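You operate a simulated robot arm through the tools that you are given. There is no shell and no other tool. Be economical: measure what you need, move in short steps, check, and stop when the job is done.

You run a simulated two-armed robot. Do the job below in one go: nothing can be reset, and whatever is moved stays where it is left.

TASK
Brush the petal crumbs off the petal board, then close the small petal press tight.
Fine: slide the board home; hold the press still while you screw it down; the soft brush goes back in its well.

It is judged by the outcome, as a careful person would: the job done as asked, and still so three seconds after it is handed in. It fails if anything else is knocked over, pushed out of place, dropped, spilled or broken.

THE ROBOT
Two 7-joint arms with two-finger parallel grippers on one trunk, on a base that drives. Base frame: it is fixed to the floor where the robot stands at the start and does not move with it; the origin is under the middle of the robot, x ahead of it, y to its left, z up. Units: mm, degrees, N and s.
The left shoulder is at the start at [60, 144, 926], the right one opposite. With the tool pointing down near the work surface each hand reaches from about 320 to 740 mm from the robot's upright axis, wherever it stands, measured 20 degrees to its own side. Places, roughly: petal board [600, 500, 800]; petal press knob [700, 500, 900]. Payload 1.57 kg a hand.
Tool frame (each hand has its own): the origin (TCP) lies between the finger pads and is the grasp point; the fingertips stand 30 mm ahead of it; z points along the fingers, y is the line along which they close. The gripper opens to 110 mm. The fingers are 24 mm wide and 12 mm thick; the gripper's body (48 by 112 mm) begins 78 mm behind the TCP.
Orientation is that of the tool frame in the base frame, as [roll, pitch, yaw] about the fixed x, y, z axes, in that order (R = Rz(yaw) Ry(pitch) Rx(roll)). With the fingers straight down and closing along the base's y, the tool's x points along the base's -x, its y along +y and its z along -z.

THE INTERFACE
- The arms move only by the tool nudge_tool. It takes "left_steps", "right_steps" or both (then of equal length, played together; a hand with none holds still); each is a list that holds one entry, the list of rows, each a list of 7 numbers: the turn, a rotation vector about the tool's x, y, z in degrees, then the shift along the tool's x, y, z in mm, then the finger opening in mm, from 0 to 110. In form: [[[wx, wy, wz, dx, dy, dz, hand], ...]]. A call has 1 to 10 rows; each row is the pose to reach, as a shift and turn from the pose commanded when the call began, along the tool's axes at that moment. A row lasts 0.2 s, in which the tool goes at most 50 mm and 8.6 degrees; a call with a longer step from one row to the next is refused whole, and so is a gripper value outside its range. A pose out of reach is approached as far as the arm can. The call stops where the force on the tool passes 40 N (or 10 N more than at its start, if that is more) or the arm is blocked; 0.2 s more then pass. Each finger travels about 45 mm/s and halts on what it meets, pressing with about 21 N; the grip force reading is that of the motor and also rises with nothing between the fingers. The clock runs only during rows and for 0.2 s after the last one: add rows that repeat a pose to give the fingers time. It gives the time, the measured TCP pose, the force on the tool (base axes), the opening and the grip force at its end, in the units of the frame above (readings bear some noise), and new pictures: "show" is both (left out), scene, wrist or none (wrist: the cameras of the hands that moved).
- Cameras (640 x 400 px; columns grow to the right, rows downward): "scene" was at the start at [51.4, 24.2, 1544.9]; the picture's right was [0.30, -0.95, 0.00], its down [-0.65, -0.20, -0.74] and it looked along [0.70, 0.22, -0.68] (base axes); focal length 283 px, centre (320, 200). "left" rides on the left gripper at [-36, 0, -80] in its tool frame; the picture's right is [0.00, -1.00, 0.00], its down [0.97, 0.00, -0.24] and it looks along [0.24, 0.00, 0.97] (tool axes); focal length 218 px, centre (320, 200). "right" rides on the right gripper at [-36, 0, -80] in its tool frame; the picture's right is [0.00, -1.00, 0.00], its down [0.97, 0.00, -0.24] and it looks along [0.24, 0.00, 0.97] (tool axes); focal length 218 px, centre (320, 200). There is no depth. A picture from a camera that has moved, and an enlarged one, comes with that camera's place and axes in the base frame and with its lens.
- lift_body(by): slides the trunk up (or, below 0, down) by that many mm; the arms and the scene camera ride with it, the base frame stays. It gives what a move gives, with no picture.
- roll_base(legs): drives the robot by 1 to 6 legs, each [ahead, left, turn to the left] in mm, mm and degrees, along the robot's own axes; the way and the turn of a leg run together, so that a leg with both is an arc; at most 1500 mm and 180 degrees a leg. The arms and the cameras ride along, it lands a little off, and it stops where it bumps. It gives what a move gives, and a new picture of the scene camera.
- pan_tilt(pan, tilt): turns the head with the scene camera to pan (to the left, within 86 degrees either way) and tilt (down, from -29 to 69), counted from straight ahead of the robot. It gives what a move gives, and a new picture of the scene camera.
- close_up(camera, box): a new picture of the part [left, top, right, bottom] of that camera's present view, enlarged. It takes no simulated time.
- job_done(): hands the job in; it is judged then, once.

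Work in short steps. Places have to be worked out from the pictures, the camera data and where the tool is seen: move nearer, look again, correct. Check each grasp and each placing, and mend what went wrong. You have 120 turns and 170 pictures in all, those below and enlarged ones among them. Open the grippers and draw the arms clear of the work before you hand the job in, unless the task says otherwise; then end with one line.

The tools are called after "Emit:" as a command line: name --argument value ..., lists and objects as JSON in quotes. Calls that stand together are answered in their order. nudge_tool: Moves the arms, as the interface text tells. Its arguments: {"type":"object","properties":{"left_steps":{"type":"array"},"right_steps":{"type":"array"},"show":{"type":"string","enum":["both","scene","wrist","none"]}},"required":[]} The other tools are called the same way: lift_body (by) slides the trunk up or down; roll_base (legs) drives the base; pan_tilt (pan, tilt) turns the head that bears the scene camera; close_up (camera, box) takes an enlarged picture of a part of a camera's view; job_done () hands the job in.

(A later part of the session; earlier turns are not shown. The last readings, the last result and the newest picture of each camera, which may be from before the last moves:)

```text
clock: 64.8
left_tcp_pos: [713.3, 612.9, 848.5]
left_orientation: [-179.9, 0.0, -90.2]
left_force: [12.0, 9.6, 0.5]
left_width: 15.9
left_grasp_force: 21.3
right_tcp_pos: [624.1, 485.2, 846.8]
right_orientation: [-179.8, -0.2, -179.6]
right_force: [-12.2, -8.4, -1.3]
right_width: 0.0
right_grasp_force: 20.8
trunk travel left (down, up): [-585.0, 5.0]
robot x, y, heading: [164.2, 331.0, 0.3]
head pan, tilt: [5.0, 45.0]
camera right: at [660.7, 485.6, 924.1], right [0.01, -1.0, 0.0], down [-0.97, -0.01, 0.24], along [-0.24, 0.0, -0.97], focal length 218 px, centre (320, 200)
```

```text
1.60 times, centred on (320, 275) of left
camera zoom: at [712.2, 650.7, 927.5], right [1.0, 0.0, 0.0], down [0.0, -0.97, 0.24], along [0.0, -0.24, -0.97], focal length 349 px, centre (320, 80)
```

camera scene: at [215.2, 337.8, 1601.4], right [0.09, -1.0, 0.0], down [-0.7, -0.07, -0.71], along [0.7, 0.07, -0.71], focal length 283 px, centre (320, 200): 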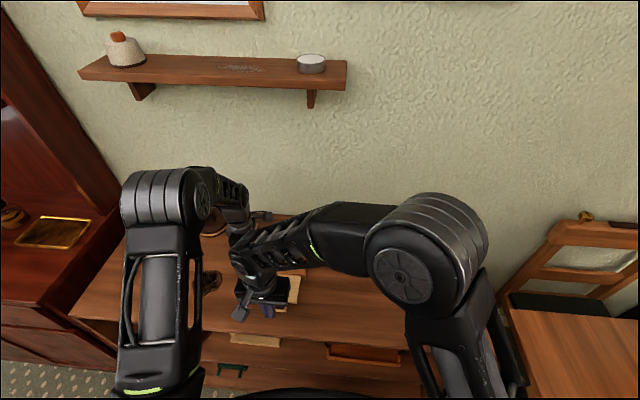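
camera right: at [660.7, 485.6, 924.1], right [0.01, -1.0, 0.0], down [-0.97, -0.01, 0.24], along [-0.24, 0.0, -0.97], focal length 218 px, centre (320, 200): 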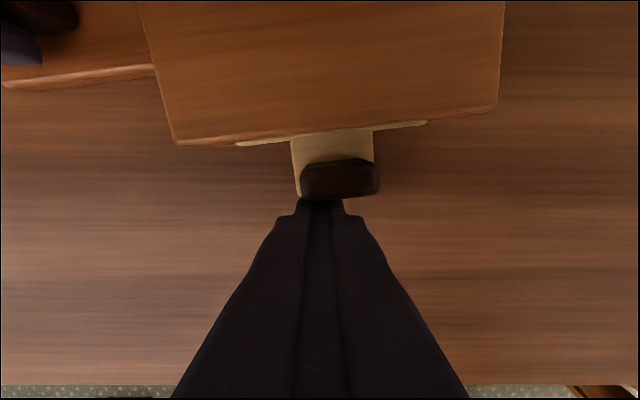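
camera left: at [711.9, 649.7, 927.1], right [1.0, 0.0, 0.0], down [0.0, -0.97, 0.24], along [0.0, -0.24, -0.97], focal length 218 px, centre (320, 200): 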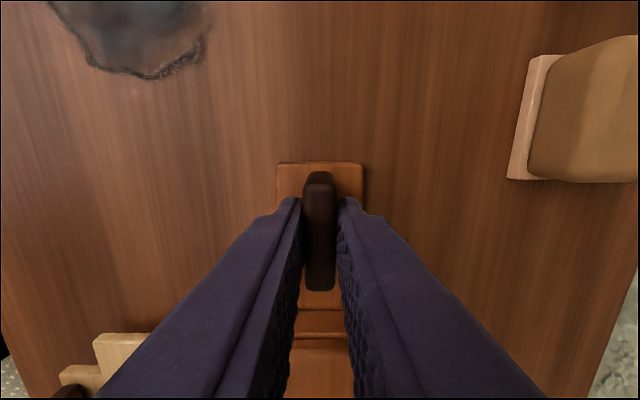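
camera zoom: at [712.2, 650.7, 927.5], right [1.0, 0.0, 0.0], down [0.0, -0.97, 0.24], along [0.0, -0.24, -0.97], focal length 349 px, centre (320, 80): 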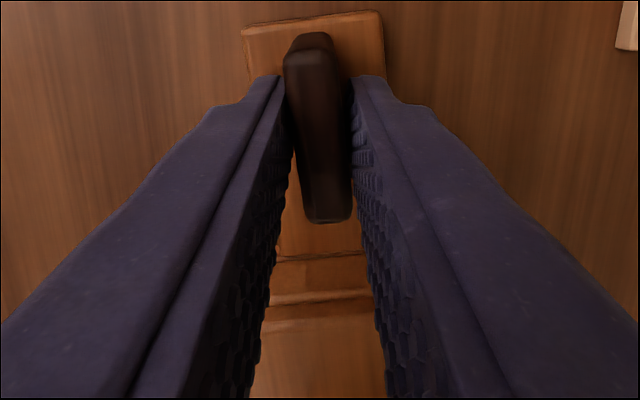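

One row was too long. Resending with smaller steps.

Emit:
nudge_tool --right_steps '[[[0, 0, 0, 10, 0, 0, 0], [0, 0, 0, 30, 0, -10, 0], [0, 0, 0, 40, 0, -45, 0], [0, 0, 0, 40, -15, -85, 0], [0, 0, 0, 30, -50, -110, 0], [0, 0, 0, 20, -90, -120, 0]]]' --show "both"

Emit:
close_up --camera "left" --box '[200, 150, 440, 400]'

```text
clock: 66.2
left_tcp_pos: [713.4, 611.7, 847.3]
left_orientation: [179.9, 0.0, -90.2]
left_force: [-2.1, -2.9, -0.3]
left_width: 13.0
left_grasp_force: 21.1
right_tcp_pos: [605.1, 395.4, 968.1]
right_orientation: [-180.0, 0.0, -179.6]
right_force: [-1.0, -0.9, -0.1]
right_width: 0.1
right_grasp_force: 20.4
trunk travel left (down, up): [-585.0, 5.0]
robot x, y, heading: [163.4, 330.2, 0.5]
head pan, tilt: [5.0, 45.0]
camera scene: at [215.1, 337.1, 1601.3], right [0.09, -1.0, 0.0], down [-0.7, -0.07, -0.71], along [0.7, 0.07, -0.71], focal length 283 px, centre (320, 200)
camera right: at [641.7, 396.0, 1046.3], right [0.01, -1.0, 0.0], down [-0.97, -0.01, 0.24], along [-0.24, 0.0, -0.97], focal length 218 px, centre (320, 200)
```

scene: 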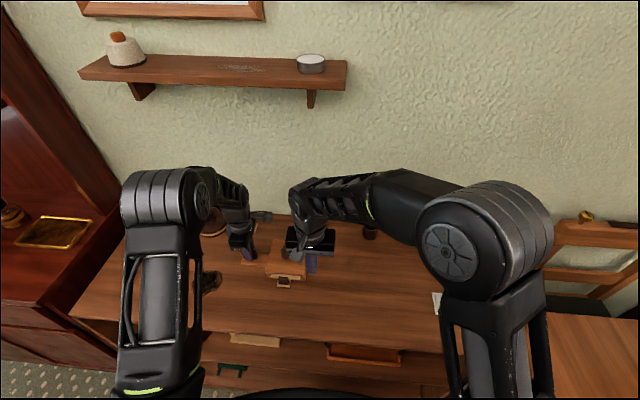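
right: 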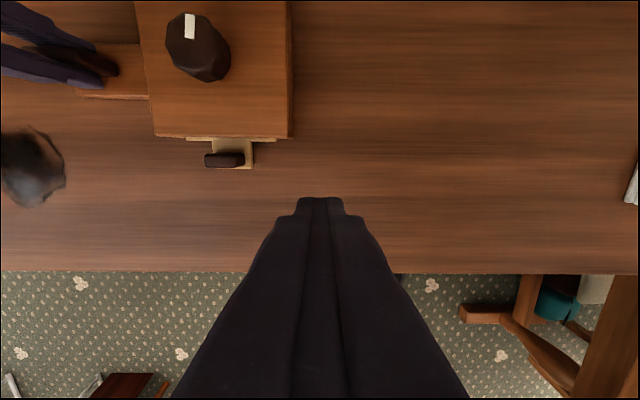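

```text
1.60 times, centred on (320, 275) of left
camera zoom: at [711.1, 649.6, 927.0], right [1.0, 0.0, 0.0], down [0.0, -0.97, 0.24], along [0.0, -0.24, -0.97], focal length 349 px, centre (320, 80)
```

zoom: 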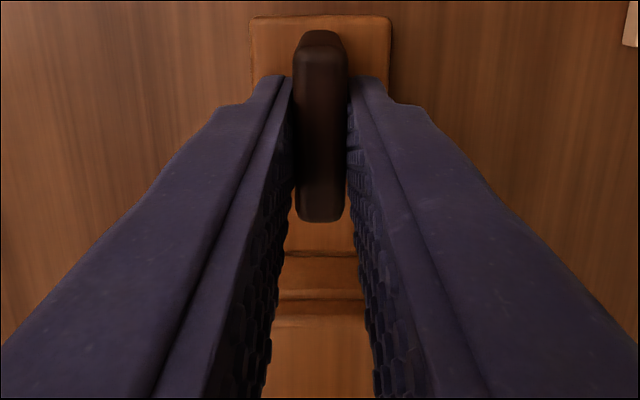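

Releasing the load let the grip square the press again: width is 13.0 and the edge is level. I check whether the board is fully home.

Emit:
close_up --camera "right" --box '[120, 100, 312, 220]'

Emit:
close_up --camera "scene" --box '[250, 250, 330, 300]'

```text
3.33 times, centred on (216, 160) of right
camera zoom: at [641.7, 396.0, 1046.3], right [0.01, -1.0, 0.0], down [-0.97, -0.01, 0.24], along [-0.24, 0.0, -0.97], focal length 728 px, centre (667, 333)
```

zoom: 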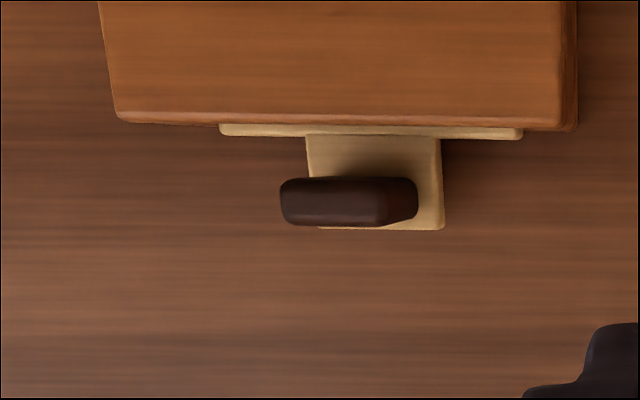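

```text
8.00 times, centred on (290, 275) of scene
camera zoom: at [215.1, 337.1, 1601.3], right [0.09, -1.0, 0.0], down [-0.7, -0.07, -0.71], along [0.7, 0.07, -0.71], focal length 2261 px, centre (560, -400)
```

zoom: 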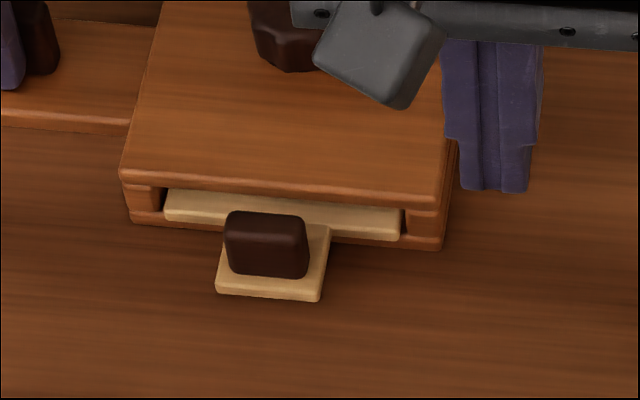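

A few millimetres of board edge show, about flush with the lower rail. I test whether it is at its stop with a gentle push on the pull, limited to a few millimetres.

Emit:
nudge_tool --right_steps '[[[0, 0, 0, 12, 40, 0, 0], [0, 0, 0, 14, 85, 10, 0], [0, 0, 0, 14, 91, 45, 0], [0, 0, 0, 14, 91, 85, 0], [0, 0, 0, 14, 91, 122, 0], [0, 0, 0, 5, 91, 122, 0], [0, 0, 0, 0, 91, 122, 0], [0, 0, 0, -4, 91, 122, 0], [0, 0, 0, -4, 91, 122, 0]]]' --show "wrist"

```text
clock: 68.2
left_tcp_pos: [713.3, 612.5, 847.0]
left_orientation: [180.0, 0.0, -90.1]
left_force: [2.6, 1.3, -0.2]
left_width: 13.3
left_grasp_force: 20.7
right_tcp_pos: [608.8, 489.2, 843.2]
right_orientation: [180.0, -0.1, -179.7]
right_force: [-4.0, -0.3, 0.9]
right_width: 0.0
right_grasp_force: 20.8
trunk travel left (down, up): [-585.0, 5.0]
robot x, y, heading: [166.6, 329.0, 0.5]
head pan, tilt: [5.0, 45.0]
camera right: at [645.0, 488.6, 922.3], right [0.01, -1.0, 0.0], down [-0.97, -0.01, 0.24], along [-0.24, 0.0, -0.97], focal length 218 px, centre (320, 200)
```

right: 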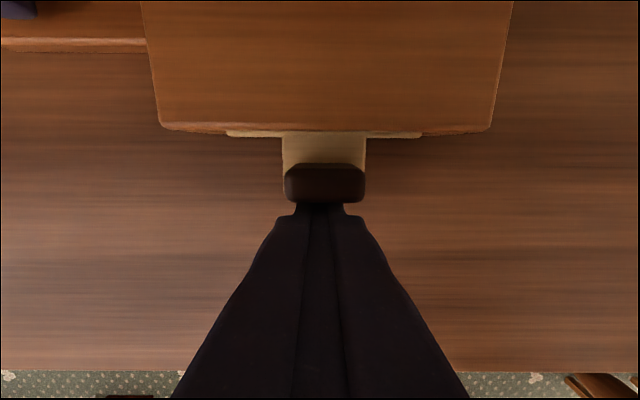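

Resistance begins right at contact, so the board is at its stop and home. I back off, rise, open, and move over the knob.

Emit:
nudge_tool --right_steps '[[[0, 0, 0, 12, 0, 0, 0], [0, 0, 0, 25, 0, -20, 10], [0, 0, 0, 25, 0, -65, 30], [0, 0, 0, 25, 0, -110, 50], [0, 0, 0, -20, 0, -120, 70], [0, 0, 0, -60, 0, -120, 70], [0, 0, 0, -95, 1, -120, 70], [0, 0, 0, -95, 1, -120, 70]]]' --show "both"

```text
clock: 70.0
left_tcp_pos: [712.9, 612.3, 847.6]
left_orientation: [-179.9, -0.1, -90.1]
left_force: [15.4, 3.1, -1.9]
left_width: 12.8
left_grasp_force: 21.2
right_tcp_pos: [702.3, 490.2, 964.6]
right_orientation: [-180.0, -0.2, -179.6]
right_force: [-16.5, -1.7, 4.0]
right_width: 67.5
right_grasp_force: 0.0
trunk travel left (down, up): [-585.0, 5.0]
robot x, y, heading: [163.2, 329.1, 0.3]
head pan, tilt: [5.0, 45.0]
camera scene: at [215.7, 338.0, 1601.3], right [0.09, -1.0, 0.0], down [-0.7, -0.07, -0.71], along [0.7, 0.07, -0.71], focal length 283 px, centre (320, 200)
camera right: at [739.0, 489.8, 1042.2], right [0.01, -1.0, 0.0], down [-0.97, -0.01, 0.24], along [-0.24, 0.0, -0.97], focal length 218 px, centre (320, 200)
```

scene: 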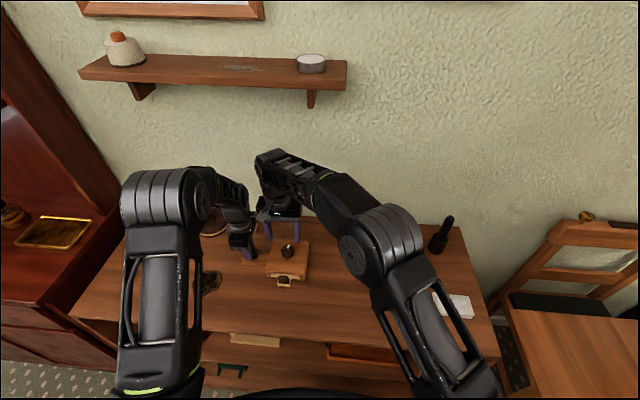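
right: 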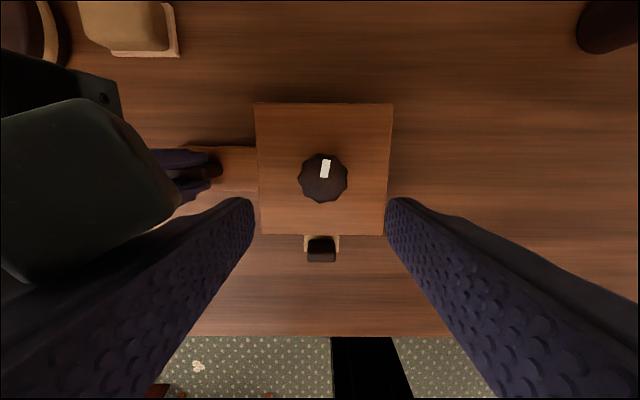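

The force readings (±16 N in x) show that the two hands are touching each other. I back the right hand off straight away.

Emit:
nudge_tool --right_steps '[[[0, 0, 0, 15, 0, 0, 70], [0, 0, 0, 50, -20, 0, 70], [0, 0, 0, 70, -60, 0, 70], [0, 0, 0, 70, -60, 0, 70]]]' --show "both"

Emit:
close_up --camera "scene" --box '[180, 140, 340, 300]'

```text
clock: 71.0
left_tcp_pos: [711.4, 612.9, 846.6]
left_orientation: [-179.9, 0.1, -90.2]
left_force: [-0.3, 0.9, 0.7]
left_width: 12.9
left_grasp_force: 21.3
right_tcp_pos: [636.2, 427.3, 963.2]
right_orientation: [-180.0, 0.0, -179.7]
right_force: [-0.5, 0.5, 0.0]
right_width: 70.0
right_grasp_force: 0.1
trunk travel left (down, up): [-585.0, 5.0]
robot x, y, heading: [162.9, 330.2, 0.4]
head pan, tilt: [5.0, 45.0]
camera scene: at [215.5, 338.0, 1601.3], right [0.09, -1.0, 0.0], down [-0.7, -0.07, -0.71], along [0.7, 0.07, -0.71], focal length 283 px, centre (320, 200)
camera right: at [670.9, 427.6, 1041.3], right [0.01, -1.0, 0.0], down [-0.97, -0.01, 0.24], along [-0.24, 0.0, -0.97], focal length 218 px, centre (320, 200)
```

scene: 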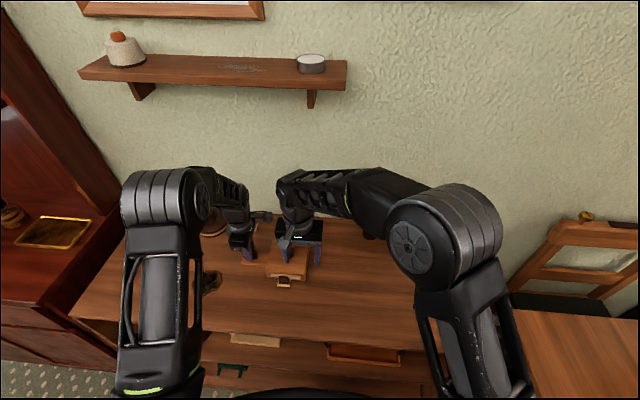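
right: 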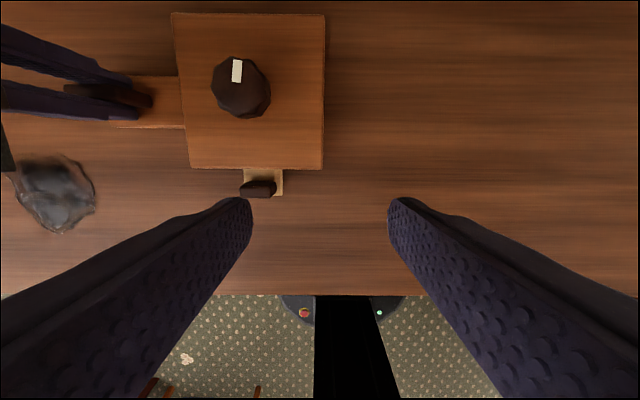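

```text
2.50 times, centred on (260, 220) of scene
camera zoom: at [215.5, 338.0, 1601.3], right [0.09, -1.0, 0.0], down [-0.7, -0.07, -0.71], along [0.7, 0.07, -0.71], focal length 706 px, centre (470, 150)
```

zoom: 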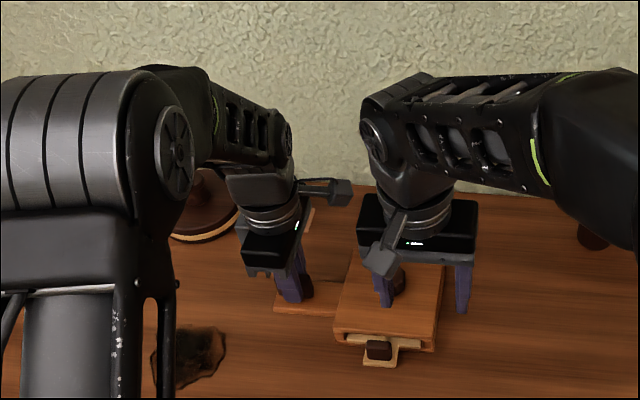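

The bracket on the left hand's tool +x side points at the knob and is what got touched. I release the plate, rise straight up and turn the left hand 180° so the bracket faces away, leaving the press untouched.

Emit:
nudge_tool --left_steps '[[[0, 0, 0, 0, 0, 0, 25], [0, 0, 0, 0, 0, 0, 45], [0, 0, 0, 0, 0, 0, 60], [0, 0, 0, 0, 0, 0, 60], [0, 0, 0, 0, 0, -30, 60], [0, 0, 0, 0, 0, -70, 60], [0, 0, 0, -15, 0, -100, 60], [0, 0, 8, -20, 0, -110, 60], [0, 0, 16, -20, 0, -110, 60]]]' --right_steps '[[[0, 0, 0, 0, 0, 0, 70], [0, 0, 0, 10, -20, 0, 70], [0, 0, 0, 20, -40, 0, 70], [0, 0, 0, 30, -60, 0, 70], [0, 0, 0, 30, -70, 0, 70], [0, 0, 0, 30, -70, 0, 70], [0, 0, 0, 30, -70, 0, 70], [0, 0, 0, 30, -70, 0, 70], [0, 0, 0, 30, -70, 0, 70]]]' --show "none"

Emit:
nudge_tool --left_steps '[[[0, 0, 8.5, 0, 0, 0, 60], [0, 0, 17, 0, 0, 0, 60], [0, 0, 25.5, 0, 0, 0, 60], [0, 0, 34, 0, 0, 0, 60], [0, 0, 42.5, 0, 0, 0, 60], [0, 0, 51, 0, 0, 0, 60], [0, 0, 59.5, 0, 0, 0, 60], [0, 0, 68, 0, 0, 0, 60], [0, 0, 76.5, 0, 0, 0, 60], [0, 0, 85, 0, 0, 0, 60]]]' --show "none"

Emit:
nudge_tool --left_steps '[[[0, 0, 8.5, 0, 0, 0, 60], [0, 0, 17, 0, 0, 0, 60], [0, 0, 25.5, 0, 0, 0, 60], [0, 0, 34, 0, 0, 0, 60], [0, 0, 42.5, 0, 0, 0, 60], [0, 0, 51, 0, 0, 0, 60], [0, 0, 59.5, 0, 0, 0, 60], [0, 0, 68, 0, 0, 0, 60], [0, 0, 76.5, 0, 0, 0, 60], [0, 0, 79, 0, 0, 0, 60]]]' --show "both"

```text
clock: 73.0
left_tcp_pos: [714.6, 631.4, 957.8]
left_orientation: [180.0, 0.0, -106.2]
left_force: [0.0, 0.3, -0.6]
left_width: 60.1
left_grasp_force: 0.1
right_tcp_pos: [605.0, 356.2, 964.3]
right_orientation: [-180.0, 0.1, -179.6]
right_force: [0.0, 0.4, 0.3]
right_width: 70.0
right_grasp_force: 0.0
trunk travel left (down, up): [-585.0, 5.0]
robot x, y, heading: [159.5, 333.5, 0.5]
head pan, tilt: [5.0, 45.0]
```

```text
clock: 75.2
left_tcp_pos: [712.5, 633.0, 956.2]
left_orientation: [-180.0, -0.1, 168.7]
left_force: [0.4, 0.2, -0.1]
left_width: 60.0
left_grasp_force: 0.1
right_tcp_pos: [605.9, 356.7, 962.6]
right_orientation: [179.9, 0.0, -179.6]
right_force: [-1.2, 0.0, 1.0]
right_width: 69.9
right_grasp_force: 0.1
trunk travel left (down, up): [-585.0, 5.0]
robot x, y, heading: [164.2, 331.2, 0.3]
head pan, tilt: [5.0, 45.0]
```

```text
clock: 77.4
left_tcp_pos: [713.5, 631.9, 956.3]
left_orientation: [-180.0, 0.0, 89.5]
left_force: [-0.6, -0.4, 0.4]
left_width: 59.8
left_grasp_force: 0.1
right_tcp_pos: [604.5, 356.1, 962.9]
right_orientation: [180.0, 0.1, -179.6]
right_force: [0.1, -0.1, 0.0]
right_width: 70.2
right_grasp_force: 0.0
trunk travel left (down, up): [-585.0, 5.0]
robot x, y, heading: [162.6, 330.7, 0.2]
head pan, tilt: [5.0, 45.0]
camera scene: at [215.5, 337.8, 1601.3], right [0.09, -1.0, 0.0], down [-0.7, -0.07, -0.71], along [0.7, 0.07, -0.71], focal length 283 px, centre (320, 200)
camera left: at [711.9, 597.7, 1035.8], right [-1.0, 0.01, 0.0], down [0.01, 0.97, 0.24], along [0.0, 0.24, -0.97], focal length 218 px, centre (320, 200)
```

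scene: 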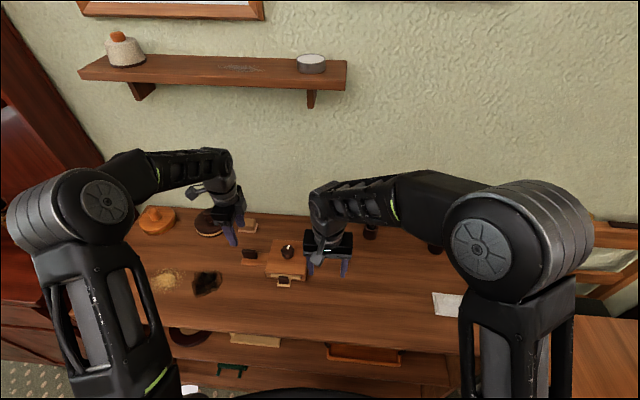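
left: 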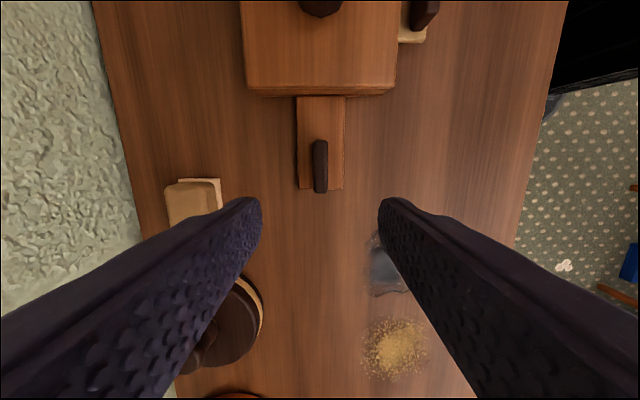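

The bracket now points away from the knob. I lean the left hand slightly away (12°) for extra room, lower it over the plate again and grip.

Emit:
nudge_tool --left_steps '[[[0, -6, 0, -4, -1, 20, 60], [0, -12, 0, -10, -1, 50, 60], [0, -12, 0, -15, -1, 80, 60], [0, -12, 0, -15, -1, 100, 60], [0, -12, 0, -15, -1, 110, 60], [0, -12, 0, -15, -1, 110, 45], [0, -12, 0, -15, -1, 110, 28], [0, -12, 0, -15, -1, 110, 12], [0, -12, 0, -15, -1, 110, 5], [0, -12, 0, -15, -1, 110, 5]]]' --show "both"

Emit:
close_up --camera "scene" --box '[200, 190, 328, 290]'

```text
clock: 79.6
left_tcp_pos: [711.3, 616.6, 848.0]
left_orientation: [-180.0, 12.0, 89.8]
left_force: [0.0, 0.0, 0.9]
left_width: 13.2
left_grasp_force: 20.6
right_tcp_pos: [604.2, 356.9, 963.2]
right_orientation: [180.0, 0.0, -179.6]
right_force: [-0.3, -0.3, 0.6]
right_width: 70.0
right_grasp_force: 0.0
trunk travel left (down, up): [-585.0, 5.0]
robot x, y, heading: [161.9, 332.1, 0.3]
head pan, tilt: [5.0, 45.0]
camera scene: at [215.6, 337.9, 1601.3], right [0.09, -1.0, 0.0], down [-0.7, -0.07, -0.71], along [0.7, 0.07, -0.71], focal length 283 px, centre (320, 200)
camera left: at [711.1, 600.0, 932.7], right [-1.0, 0.0, 0.0], down [0.0, 1.0, 0.03], along [0.0, 0.03, -1.0], focal length 218 px, centre (320, 200)
```

scene: 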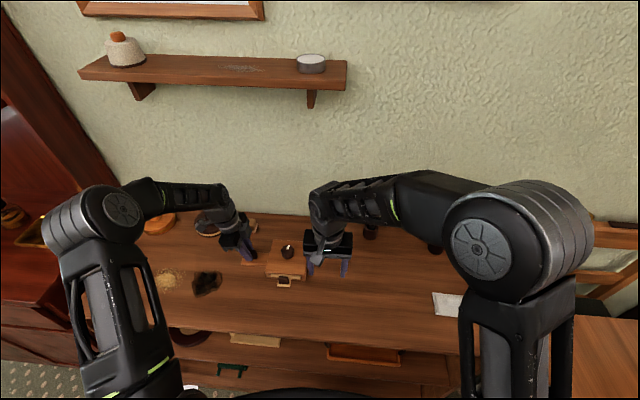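
left: 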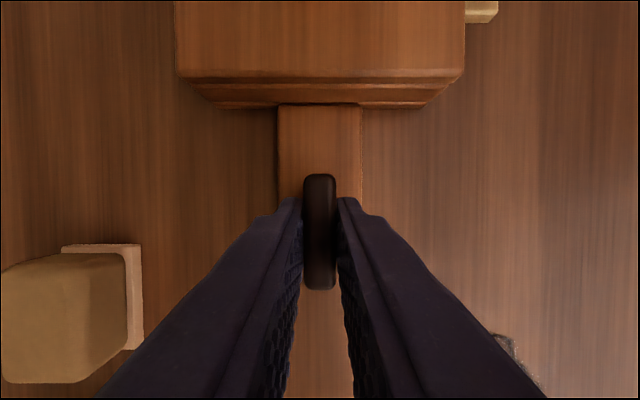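

```text
4.00 times, centred on (264, 240) of scene
camera zoom: at [215.6, 337.9, 1601.3], right [0.09, -1.0, 0.0], down [-0.7, -0.07, -0.71], along [0.7, 0.07, -0.71], focal length 1130 px, centre (544, 40)
```

zoom: 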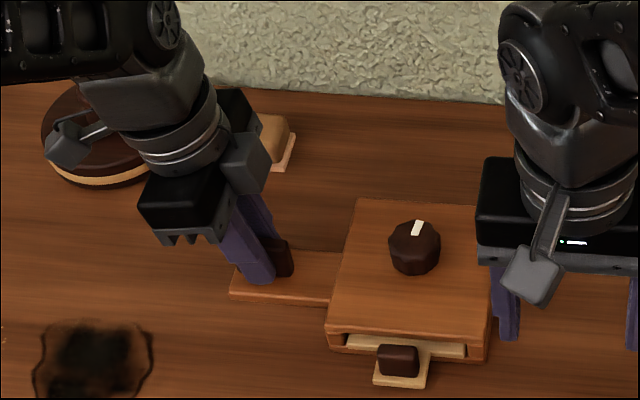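

The plate is gripped squarely with plenty of room. I turn the right hand 90° (bracket towards -y) while moving toward the knob at height.

Emit:
nudge_tool --right_steps '[[[0, 0, -8.5, -10, 12, 0, 70], [0, 0, -17, -20, 24, 0, 70], [0, 0, -25.5, -30, 36, 0, 70], [0, 0, -34, -40, 48, 0, 70], [0, 0, -42.5, -50, 60, 0, 70], [0, 0, -51, -60, 72, 0, 70], [0, 0, -59.5, -70, 84, 0, 70], [0, 0, -68, -84, 96, 0, 70], [0, 0, -76.5, -96, 112, 0, 70], [0, 0, -85, -107, 132, 0, 70]]]' --show "both"

```text
clock: 81.8
left_tcp_pos: [711.5, 616.9, 847.9]
left_orientation: [-180.0, 12.0, 89.7]
left_force: [-0.3, 2.0, 0.0]
left_width: 12.8
left_grasp_force: 21.8
right_tcp_pos: [710.8, 490.7, 965.6]
right_orientation: [-179.9, 0.2, -94.4]
right_force: [-0.9, 0.2, -0.6]
right_width: 69.9
right_grasp_force: 0.0
trunk travel left (down, up): [-585.0, 5.0]
robot x, y, heading: [167.1, 328.3, 0.2]
head pan, tilt: [5.0, 45.0]
camera scene: at [215.5, 338.1, 1601.4], right [0.09, -1.0, 0.0], down [-0.7, -0.07, -0.71], along [0.7, 0.07, -0.71], focal length 283 px, centre (320, 200)
camera right: at [714.0, 526.8, 1043.7], right [1.0, -0.08, 0.0], down [-0.08, -0.97, 0.24], along [-0.02, -0.24, -0.97], focal length 218 px, centre (320, 200)
```

scene: 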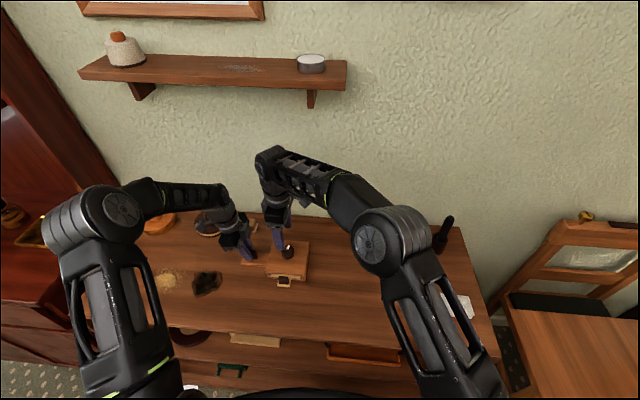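
right: 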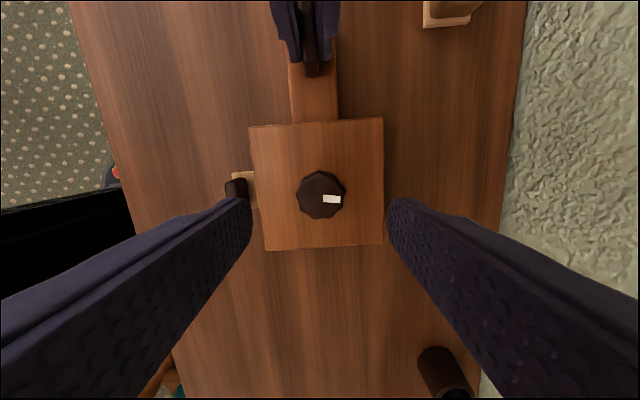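

The knob is centred at about (711, 487) and is about 39 mm across. I lower so the fingers straddle its upper part, then check the depth.

Emit:
nudge_tool --right_steps '[[[0, 0, 0, 3, 0, 30, 70], [0, 0, 0, 3, 0, 55, 70], [0, 0, 0, 3, 0, 72, 70], [0, 0, 0, 3, 0, 77, 70], [0, 0, 0, 3, 0, 77, 70]]]' --show "wrist"

Emit:
close_up --camera "scene" --box '[240, 210, 336, 280]'

```text
clock: 83.0
left_tcp_pos: [712.2, 616.8, 847.9]
left_orientation: [-180.0, 12.0, 89.8]
left_force: [-0.2, 1.1, -0.6]
left_width: 13.0
left_grasp_force: 20.8
right_tcp_pos: [711.0, 487.1, 888.0]
right_orientation: [-179.9, 0.0, -94.6]
right_force: [-0.4, 0.1, -0.7]
right_width: 70.2
right_grasp_force: 0.1
trunk travel left (down, up): [-585.0, 5.0]
robot x, y, heading: [163.2, 331.0, 0.3]
head pan, tilt: [5.0, 45.0]
camera right: at [713.3, 522.4, 966.2], right [1.0, -0.08, 0.0], down [-0.08, -0.97, 0.24], along [-0.02, -0.24, -0.97], focal length 218 px, centre (320, 200)
```

right: 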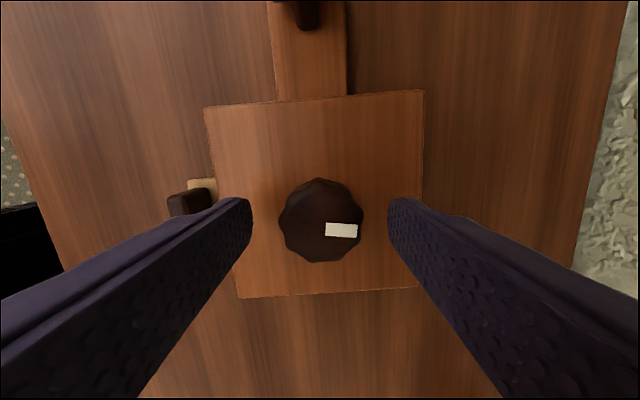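

```text
5.71 times, centred on (288, 245) of scene
camera zoom: at [215.5, 338.0, 1601.3], right [0.09, -1.0, 0.0], down [-0.7, -0.07, -0.71], along [0.7, 0.07, -0.71], focal length 1615 px, centre (503, -57)
```

zoom: 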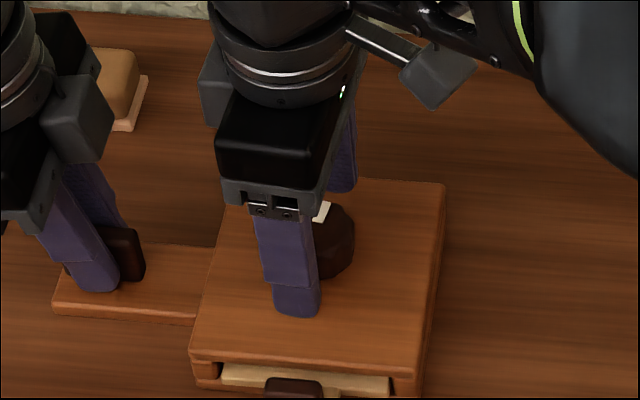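

From how its size changes, the knob top is near z 858. I lower 17 mm more and close on it gently.

Emit:
nudge_tool --right_steps '[[[0, 0, 0, 2, 0, 6, 70], [0, 0, 0, 2, 0, 12, 70], [0, 0, 0, 2, 0, 17, 70], [0, 0, 0, 2, 0, 17, 60], [0, 0, 0, 2, 0, 17, 45], [0, 0, 0, 2, 0, 17, 35], [0, 0, 0, 2, 0, 17, 30], [0, 0, 0, 2, 0, 17, 30]]]' --show "wrist"

Emit:
close_up --camera "scene" --box '[240, 210, 336, 280]'

```text
clock: 84.8
left_tcp_pos: [713.0, 616.0, 847.7]
left_orientation: [180.0, 12.0, 89.6]
left_force: [-2.7, 0.4, 1.5]
left_width: 12.7
left_grasp_force: 20.8
right_tcp_pos: [710.5, 486.5, 871.1]
right_orientation: [-180.0, 0.0, -94.7]
right_force: [3.5, 0.2, -0.4]
right_width: 40.5
right_grasp_force: 21.3
trunk travel left (down, up): [-585.0, 5.0]
robot x, y, heading: [162.4, 333.8, 0.7]
head pan, tilt: [5.0, 45.0]
camera right: at [713.4, 521.2, 949.2], right [1.0, -0.08, 0.0], down [-0.08, -0.97, 0.24], along [-0.02, -0.24, -0.97], focal length 218 px, centre (320, 200)
```

right: 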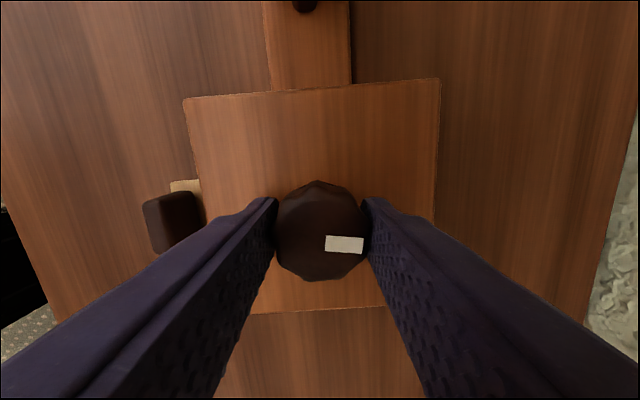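

```text
5.71 times, centred on (288, 245) of scene
camera zoom: at [215.6, 338.0, 1601.3], right [0.09, -1.0, 0.0], down [-0.7, -0.07, -0.71], along [0.7, 0.07, -0.71], focal length 1615 px, centre (503, -57)
```

zoom: 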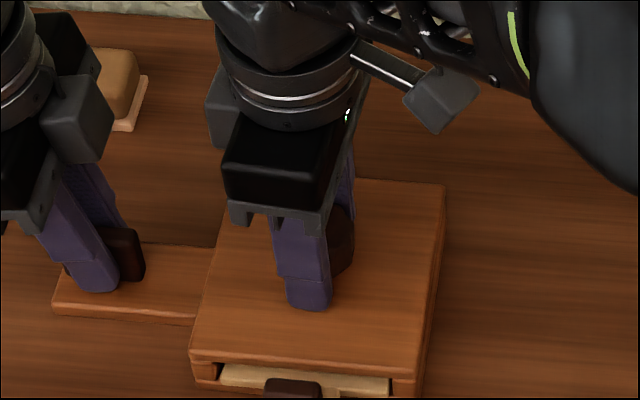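

The knob is gripped at width 40.5. I turn it clockwise (seen from above) in 7° rows while the left hand holds the press.

Emit:
nudge_tool --right_steps '[[[0, 0, 7, 0, 0, 0, 30], [0, 0, 14, 0, 0, 0, 30], [0, 0, 21, 0, 0, 0, 30], [0, 0, 28, 0, 0, 0, 30], [0, 0, 35, 0, 0, 0, 30], [0, 0, 42, 0, 0, 0, 30], [0, 0, 49, 0, 0, 0, 30], [0, 0, 56, 0, 0, 0, 30]]]' --show "wrist"

```text
clock: 86.6
left_tcp_pos: [712.0, 616.0, 849.4]
left_orientation: [-179.9, 11.9, 89.8]
left_force: [1.6, 0.4, -3.0]
left_width: 12.8
left_grasp_force: 20.7
right_tcp_pos: [710.1, 485.9, 869.8]
right_orientation: [-179.9, 0.0, -150.9]
right_force: [-4.5, 0.0, 8.5]
right_width: 40.4
right_grasp_force: 20.7
trunk travel left (down, up): [-585.0, 5.0]
robot x, y, heading: [161.2, 328.7, 0.3]
head pan, tilt: [5.0, 45.0]
camera right: at [741.5, 503.5, 949.2], right [0.49, -0.87, 0.0], down [-0.85, -0.47, 0.24], along [-0.21, -0.12, -0.97], focal length 218 px, centre (320, 200)
```

right: 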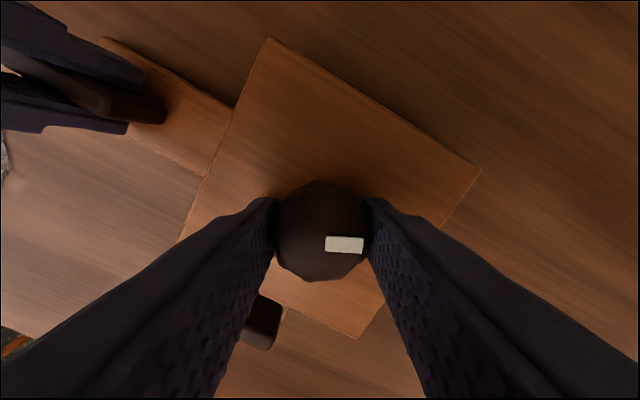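

The knob turned with the hand, and the press stayed square. I continue another 45° and watch the height and force to confirm it is tightening.

Emit:
nudge_tool --right_steps '[[[0, 0, 7, 0, 0, 0, 30], [0, 0, 14, 0, 0, 0, 30], [0, 0, 21, 0, 0, 0, 30], [0, 0, 28, 0, 0, 0, 30], [0, 0, 35, 0, 0, 0, 30], [0, 0, 42, 0, 0, 0, 30], [0, 0, 48, 0, 0, 0, 30], [0, 0, 48, 0, 0, 0, 30]]]' --show "wrist"

Emit:
close_up --camera "scene" --box '[240, 210, 336, 280]'

```text
clock: 88.4
left_tcp_pos: [711.1, 616.7, 848.7]
left_orientation: [179.9, 12.2, 89.8]
left_force: [1.1, -3.7, -0.5]
left_width: 12.9
left_grasp_force: 20.9
right_tcp_pos: [710.2, 486.7, 871.0]
right_orientation: [179.9, 0.0, 161.2]
right_force: [-1.4, 5.8, 6.0]
right_width: 40.5
right_grasp_force: 21.1
trunk travel left (down, up): [-585.0, 5.0]
robot x, y, heading: [164.1, 331.4, 0.3]
head pan, tilt: [5.0, 45.0]
camera right: at [744.5, 474.7, 949.1], right [-0.32, -0.95, 0.0], down [-0.92, 0.31, 0.24], along [-0.23, 0.08, -0.97], focal length 218 px, centre (320, 200)
```

right: 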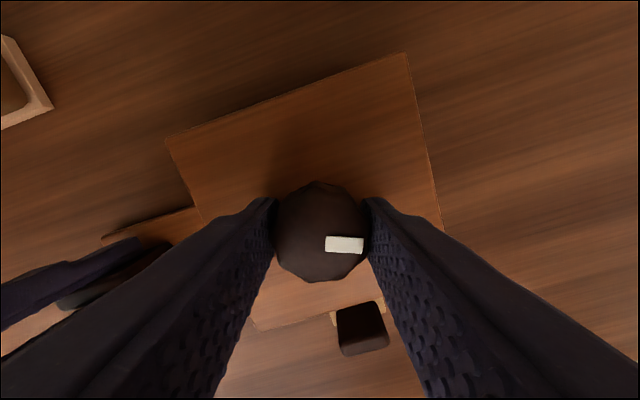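

```text
5.71 times, centred on (288, 245) of scene
camera zoom: at [215.2, 338.2, 1601.4], right [0.09, -1.0, 0.0], down [-0.7, -0.07, -0.71], along [0.7, 0.07, -0.71], focal length 1615 px, centre (503, -57)
```

zoom: 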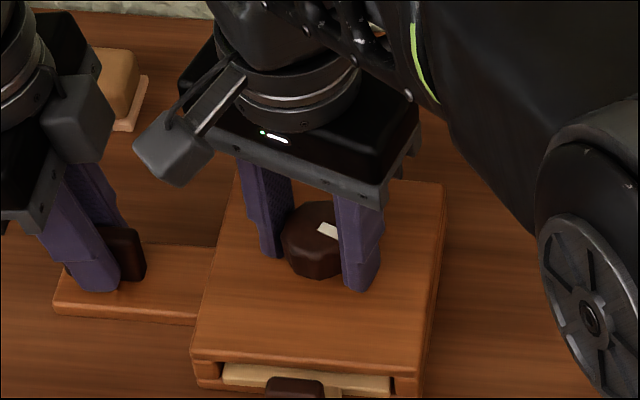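

It turned 104° with no end stop yet. I open, turn the hand back in the clear around the knob, and regrip for another stroke.

Emit:
nudge_tool --right_steps '[[[0, 0, 0, 0, 0, 0, 50], [0, 0, 0, 0, 0, 0, 70], [0, 0, 0, 0, 0, 0, 70], [0, 0, -8.5, 0, 0, 0, 70], [0, 0, -17, 0, 0, 0, 70], [0, 0, -25.5, 0, 0, 0, 70], [0, 0, -34, 0, 0, 0, 70], [0, 0, -42.5, 0, 0, 0, 70], [0, 0, -51, 0, 0, 0, 70], [0, 0, -59.5, 0, 0, 0, 70]]]' --show "wrist"

Emit:
nudge_tool --right_steps '[[[0, 0, -8.5, 0, 0, 0, 70], [0, 0, -17, 0, 0, 0, 70], [0, 0, -25.5, 0, 0, 0, 70], [0, 0, -34, 0, 0, 0, 70], [0, 0, -42.5, 0, 0, 0, 70], [0, 0, -51, 0, 0, 0, 70], [0, 0, -59.5, 0, 0, 0, 70], [0, 0, -65, 0, 0, 0, 55], [0, 0, -65, 0, 0, 0, 40], [0, 0, -65, 0, 0, 0, 30]]]' --show "wrist"

```text
clock: 90.6
left_tcp_pos: [712.1, 616.6, 847.5]
left_orientation: [180.0, 12.0, 89.8]
left_force: [-0.3, 1.0, 0.4]
left_width: 12.9
left_grasp_force: 21.0
right_tcp_pos: [711.8, 486.0, 870.8]
right_orientation: [-180.0, -0.1, -139.0]
right_force: [-0.6, 0.9, -0.5]
right_width: 70.1
right_grasp_force: 0.0
trunk travel left (down, up): [-585.0, 5.0]
robot x, y, heading: [160.8, 332.4, 0.4]
head pan, tilt: [5.0, 45.0]
camera right: at [737.9, 509.2, 948.7], right [0.66, -0.75, 0.0], down [-0.73, -0.64, 0.24], along [-0.18, -0.16, -0.97], focal length 218 px, centre (320, 200)
```

right: 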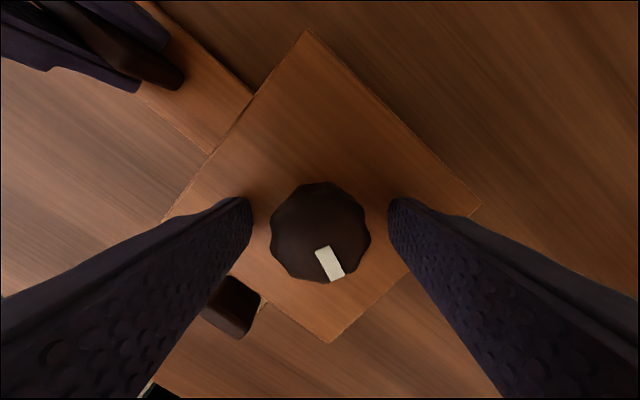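

```text
clock: 92.8
left_tcp_pos: [710.4, 616.2, 847.8]
left_orientation: [180.0, 12.0, 89.9]
left_force: [-0.6, -1.8, 1.1]
left_width: 13.0
left_grasp_force: 21.3
right_tcp_pos: [711.4, 484.7, 871.1]
right_orientation: [180.0, 0.0, -74.1]
right_force: [1.9, 0.6, 0.5]
right_width: 40.0
right_grasp_force: 19.9
trunk travel left (down, up): [-585.0, 5.0]
robot x, y, heading: [161.7, 333.2, 0.5]
head pan, tilt: [5.0, 45.0]
camera right: at [701.5, 520.3, 948.5], right [0.96, 0.27, 0.0], down [0.27, -0.93, 0.24], along [0.07, -0.23, -0.97], focal length 218 px, centre (320, 200)
```

right: 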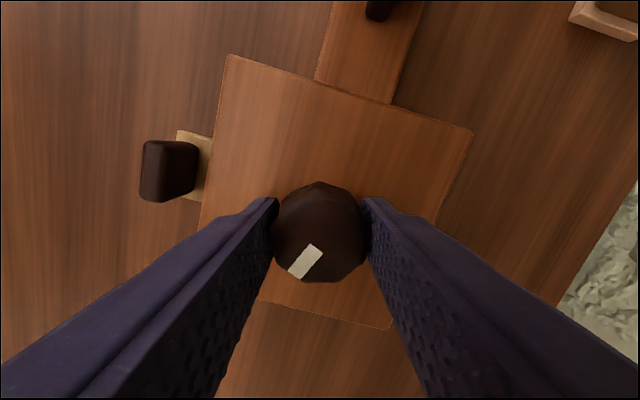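

Regripped; the mark shows the knob kept its turn. I turn clockwise again.

Emit:
nudge_tool --right_steps '[[[0, 0, 7, 0, 0, 0, 30], [0, 0, 14, 0, 0, 0, 30], [0, 0, 21, 0, 0, 0, 30], [0, 0, 28, 0, 0, 0, 30], [0, 0, 35, 0, 0, 0, 30], [0, 0, 42, 0, 0, 0, 30], [0, 0, 49, 0, 0, 0, 30], [0, 0, 56, 0, 0, 0, 30], [0, 0, 63, 0, 0, 0, 30], [0, 0, 63, 0, 0, 0, 30]]]' --show "wrist"

Emit:
nudge_tool --right_steps '[[[0, 0, 7, 0, 0, 0, 30], [0, 0, 14, 0, 0, 0, 30], [0, 0, 21, 0, 0, 0, 30], [0, 0, 28, 0, 0, 0, 30], [0, 0, 35, 0, 0, 0, 30], [0, 0, 42, 0, 0, 0, 30], [0, 0, 49, 0, 0, 0, 30], [0, 0, 56, 0, 0, 0, 30], [0, 0, 60, 0, 0, 0, 30], [0, 0, 60, 0, 0, 0, 30]]]' --show "wrist"

```text
clock: 95.0
left_tcp_pos: [712.4, 616.4, 847.8]
left_orientation: [-179.9, 12.0, 89.8]
left_force: [-1.1, -1.8, 2.3]
left_width: 12.9
left_grasp_force: 21.8
right_tcp_pos: [710.8, 485.9, 870.2]
right_orientation: [-179.9, 0.0, -137.1]
right_force: [-0.3, 1.4, 0.3]
right_width: 39.5
right_grasp_force: 21.0
trunk travel left (down, up): [-585.0, 5.0]
robot x, y, heading: [162.8, 330.9, 0.2]
head pan, tilt: [5.0, 45.0]
camera right: at [737.0, 510.3, 948.6], right [0.68, -0.73, 0.0], down [-0.71, -0.66, 0.24], along [-0.18, -0.16, -0.97], focal length 218 px, centre (320, 200)
```

right: 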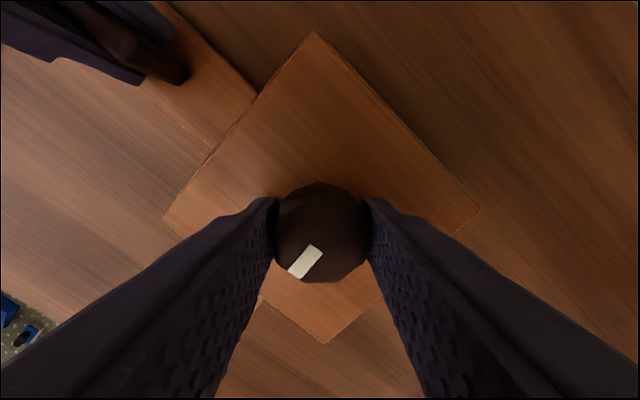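

```text
clock: 97.2
left_tcp_pos: [710.8, 617.2, 847.1]
left_orientation: [180.0, 12.0, 89.8]
left_force: [1.4, -5.6, 0.0]
left_width: 12.9
left_grasp_force: 21.1
right_tcp_pos: [710.4, 486.9, 872.7]
right_orientation: [180.0, 0.2, 162.9]
right_force: [0.4, 6.1, 2.1]
right_width: 40.4
right_grasp_force: 21.1
trunk travel left (down, up): [-585.0, 5.0]
robot x, y, heading: [159.7, 335.1, 0.6]
head pan, tilt: [5.0, 45.0]
camera right: at [744.9, 475.5, 949.6], right [-0.3, -0.96, 0.0], down [-0.93, 0.29, 0.24], along [-0.23, 0.07, -0.97], focal length 218 px, centre (320, 200)
```

right: 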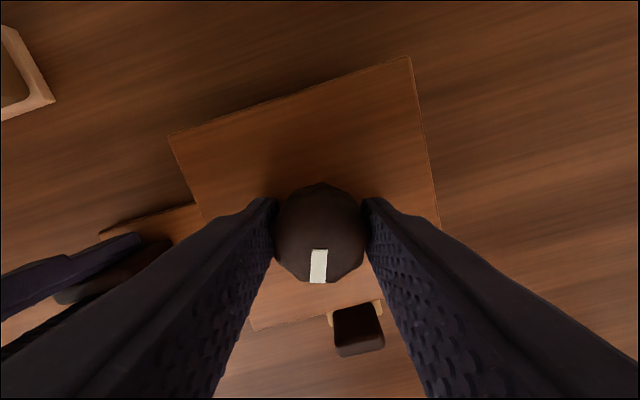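

The mark shifted about 35° within the grip near the end, so the knob resisted and slipped—possibly tight. I test with a further small turn and check whether the knob follows.

Emit:
nudge_tool --right_steps '[[[0, 0, 6, 0, 0, 0, 20], [0, 0, 12, 0, 0, 0, 20], [0, 0, 18, 0, 0, 0, 20], [0, 0, 18, 0, 0, 0, 20]]]' --show "wrist"

```text
clock: 98.2
left_tcp_pos: [713.1, 616.6, 847.5]
left_orientation: [179.9, 12.1, 89.6]
left_force: [-0.7, -9.3, 0.0]
left_width: 13.1
left_grasp_force: 21.2
right_tcp_pos: [710.0, 486.4, 870.6]
right_orientation: [179.8, 0.0, 144.8]
right_force: [2.2, 9.0, 1.4]
right_width: 39.6
right_grasp_force: 21.1
trunk travel left (down, up): [-585.0, 5.0]
robot x, y, heading: [165.8, 327.5, 0.4]
head pan, tilt: [5.0, 45.0]
camera right: at [739.9, 464.9, 948.9], right [-0.58, -0.82, 0.0], down [-0.79, 0.56, 0.24], along [-0.2, 0.14, -0.97], focal length 218 px, centre (320, 200)
```

right: 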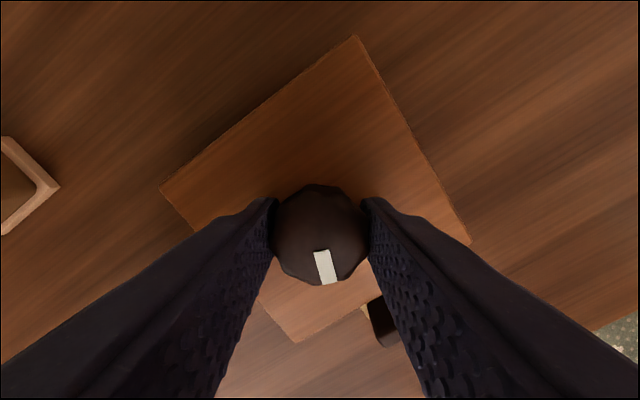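

The knob no longer follows; its mark stays fixed in space while the hand slips, so it is against its stop. I take one fresh grip for a final firm tightening check.

Emit:
nudge_tool --right_steps '[[[0, 0, 0, 0, 0, 0, 50], [0, 0, 0, 0, 0, 0, 70], [0, 0, -8.5, 0, 0, 0, 70], [0, 0, -17, 0, 0, 0, 70], [0, 0, -25.5, 0, 0, 0, 70], [0, 0, -34, 0, 0, 0, 70], [0, 0, -42.5, 0, 0, 0, 70], [0, 0, -51, 0, 0, 0, 70], [0, 0, -57, 0, 0, 0, 70], [0, 0, -57, 0, 0, 0, 55]]]' --show "wrist"

Emit:
nudge_tool --right_steps '[[[0, 0, 0, 0, 0, -1, 40], [0, 0, 0, 0, 0, -1, 25], [0, 0, 0, 0, 0, -1, 10], [0, 0, 0, 0, 0, -1, 10], [0, 0, 5, 0, 0, -1, 10], [0, 0, 10, 0, 0, -1, 10], [0, 0, 15, 0, 0, -1, 10], [0, 0, 20, 0, 0, -1, 10], [0, 0, 25, 0, 0, -1, 10], [0, 0, 25, 0, 0, -1, 10]]]' --show "wrist"

```text
clock: 100.4
left_tcp_pos: [712.0, 616.3, 848.5]
left_orientation: [-179.9, 12.0, 89.8]
left_force: [0.3, 1.8, 0.3]
left_width: 12.9
left_grasp_force: 21.3
right_tcp_pos: [710.3, 485.9, 871.1]
right_orientation: [-180.0, 0.0, -158.0]
right_force: [0.2, -0.1, -0.5]
right_width: 54.8
right_grasp_force: 0.0
trunk travel left (down, up): [-585.0, 5.0]
robot x, y, heading: [162.1, 333.8, 0.4]
head pan, tilt: [5.0, 45.0]
camera right: at [744.1, 499.3, 949.1], right [0.37, -0.93, 0.0], down [-0.9, -0.36, 0.24], along [-0.22, -0.09, -0.97], focal length 218 px, centre (320, 200)
```

right: 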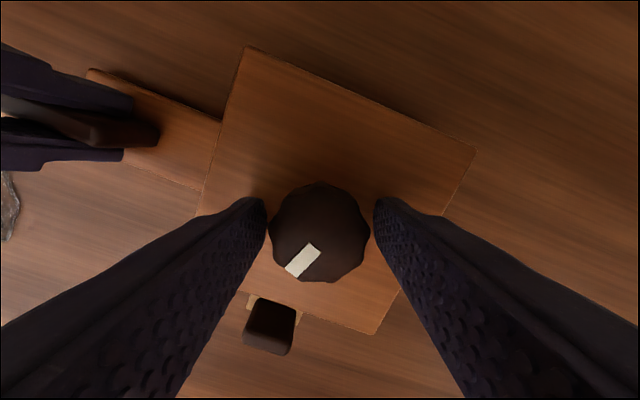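

```text
clock: 102.6
left_tcp_pos: [711.9, 616.9, 847.6]
left_orientation: [180.0, 12.0, 89.7]
left_force: [1.3, -1.4, 0.2]
left_width: 13.0
left_grasp_force: 21.1
right_tcp_pos: [711.4, 486.5, 872.5]
right_orientation: [-180.0, 0.0, 176.7]
right_force: [-0.1, 0.5, 0.2]
right_width: 40.4
right_grasp_force: 20.5
trunk travel left (down, up): [-585.0, 5.0]
robot x, y, heading: [163.0, 331.9, 0.7]
head pan, tilt: [5.0, 45.0]
camera right: at [747.2, 484.1, 949.9], right [-0.06, -1.0, 0.0], down [-0.97, 0.05, 0.24], along [-0.24, 0.01, -0.97], focal length 218 px, centre (320, 200)
```

right: 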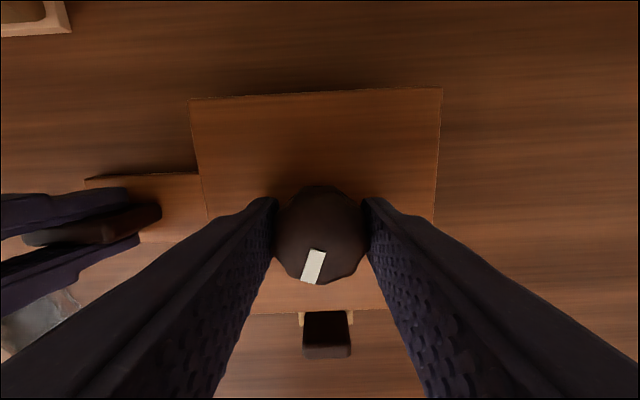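

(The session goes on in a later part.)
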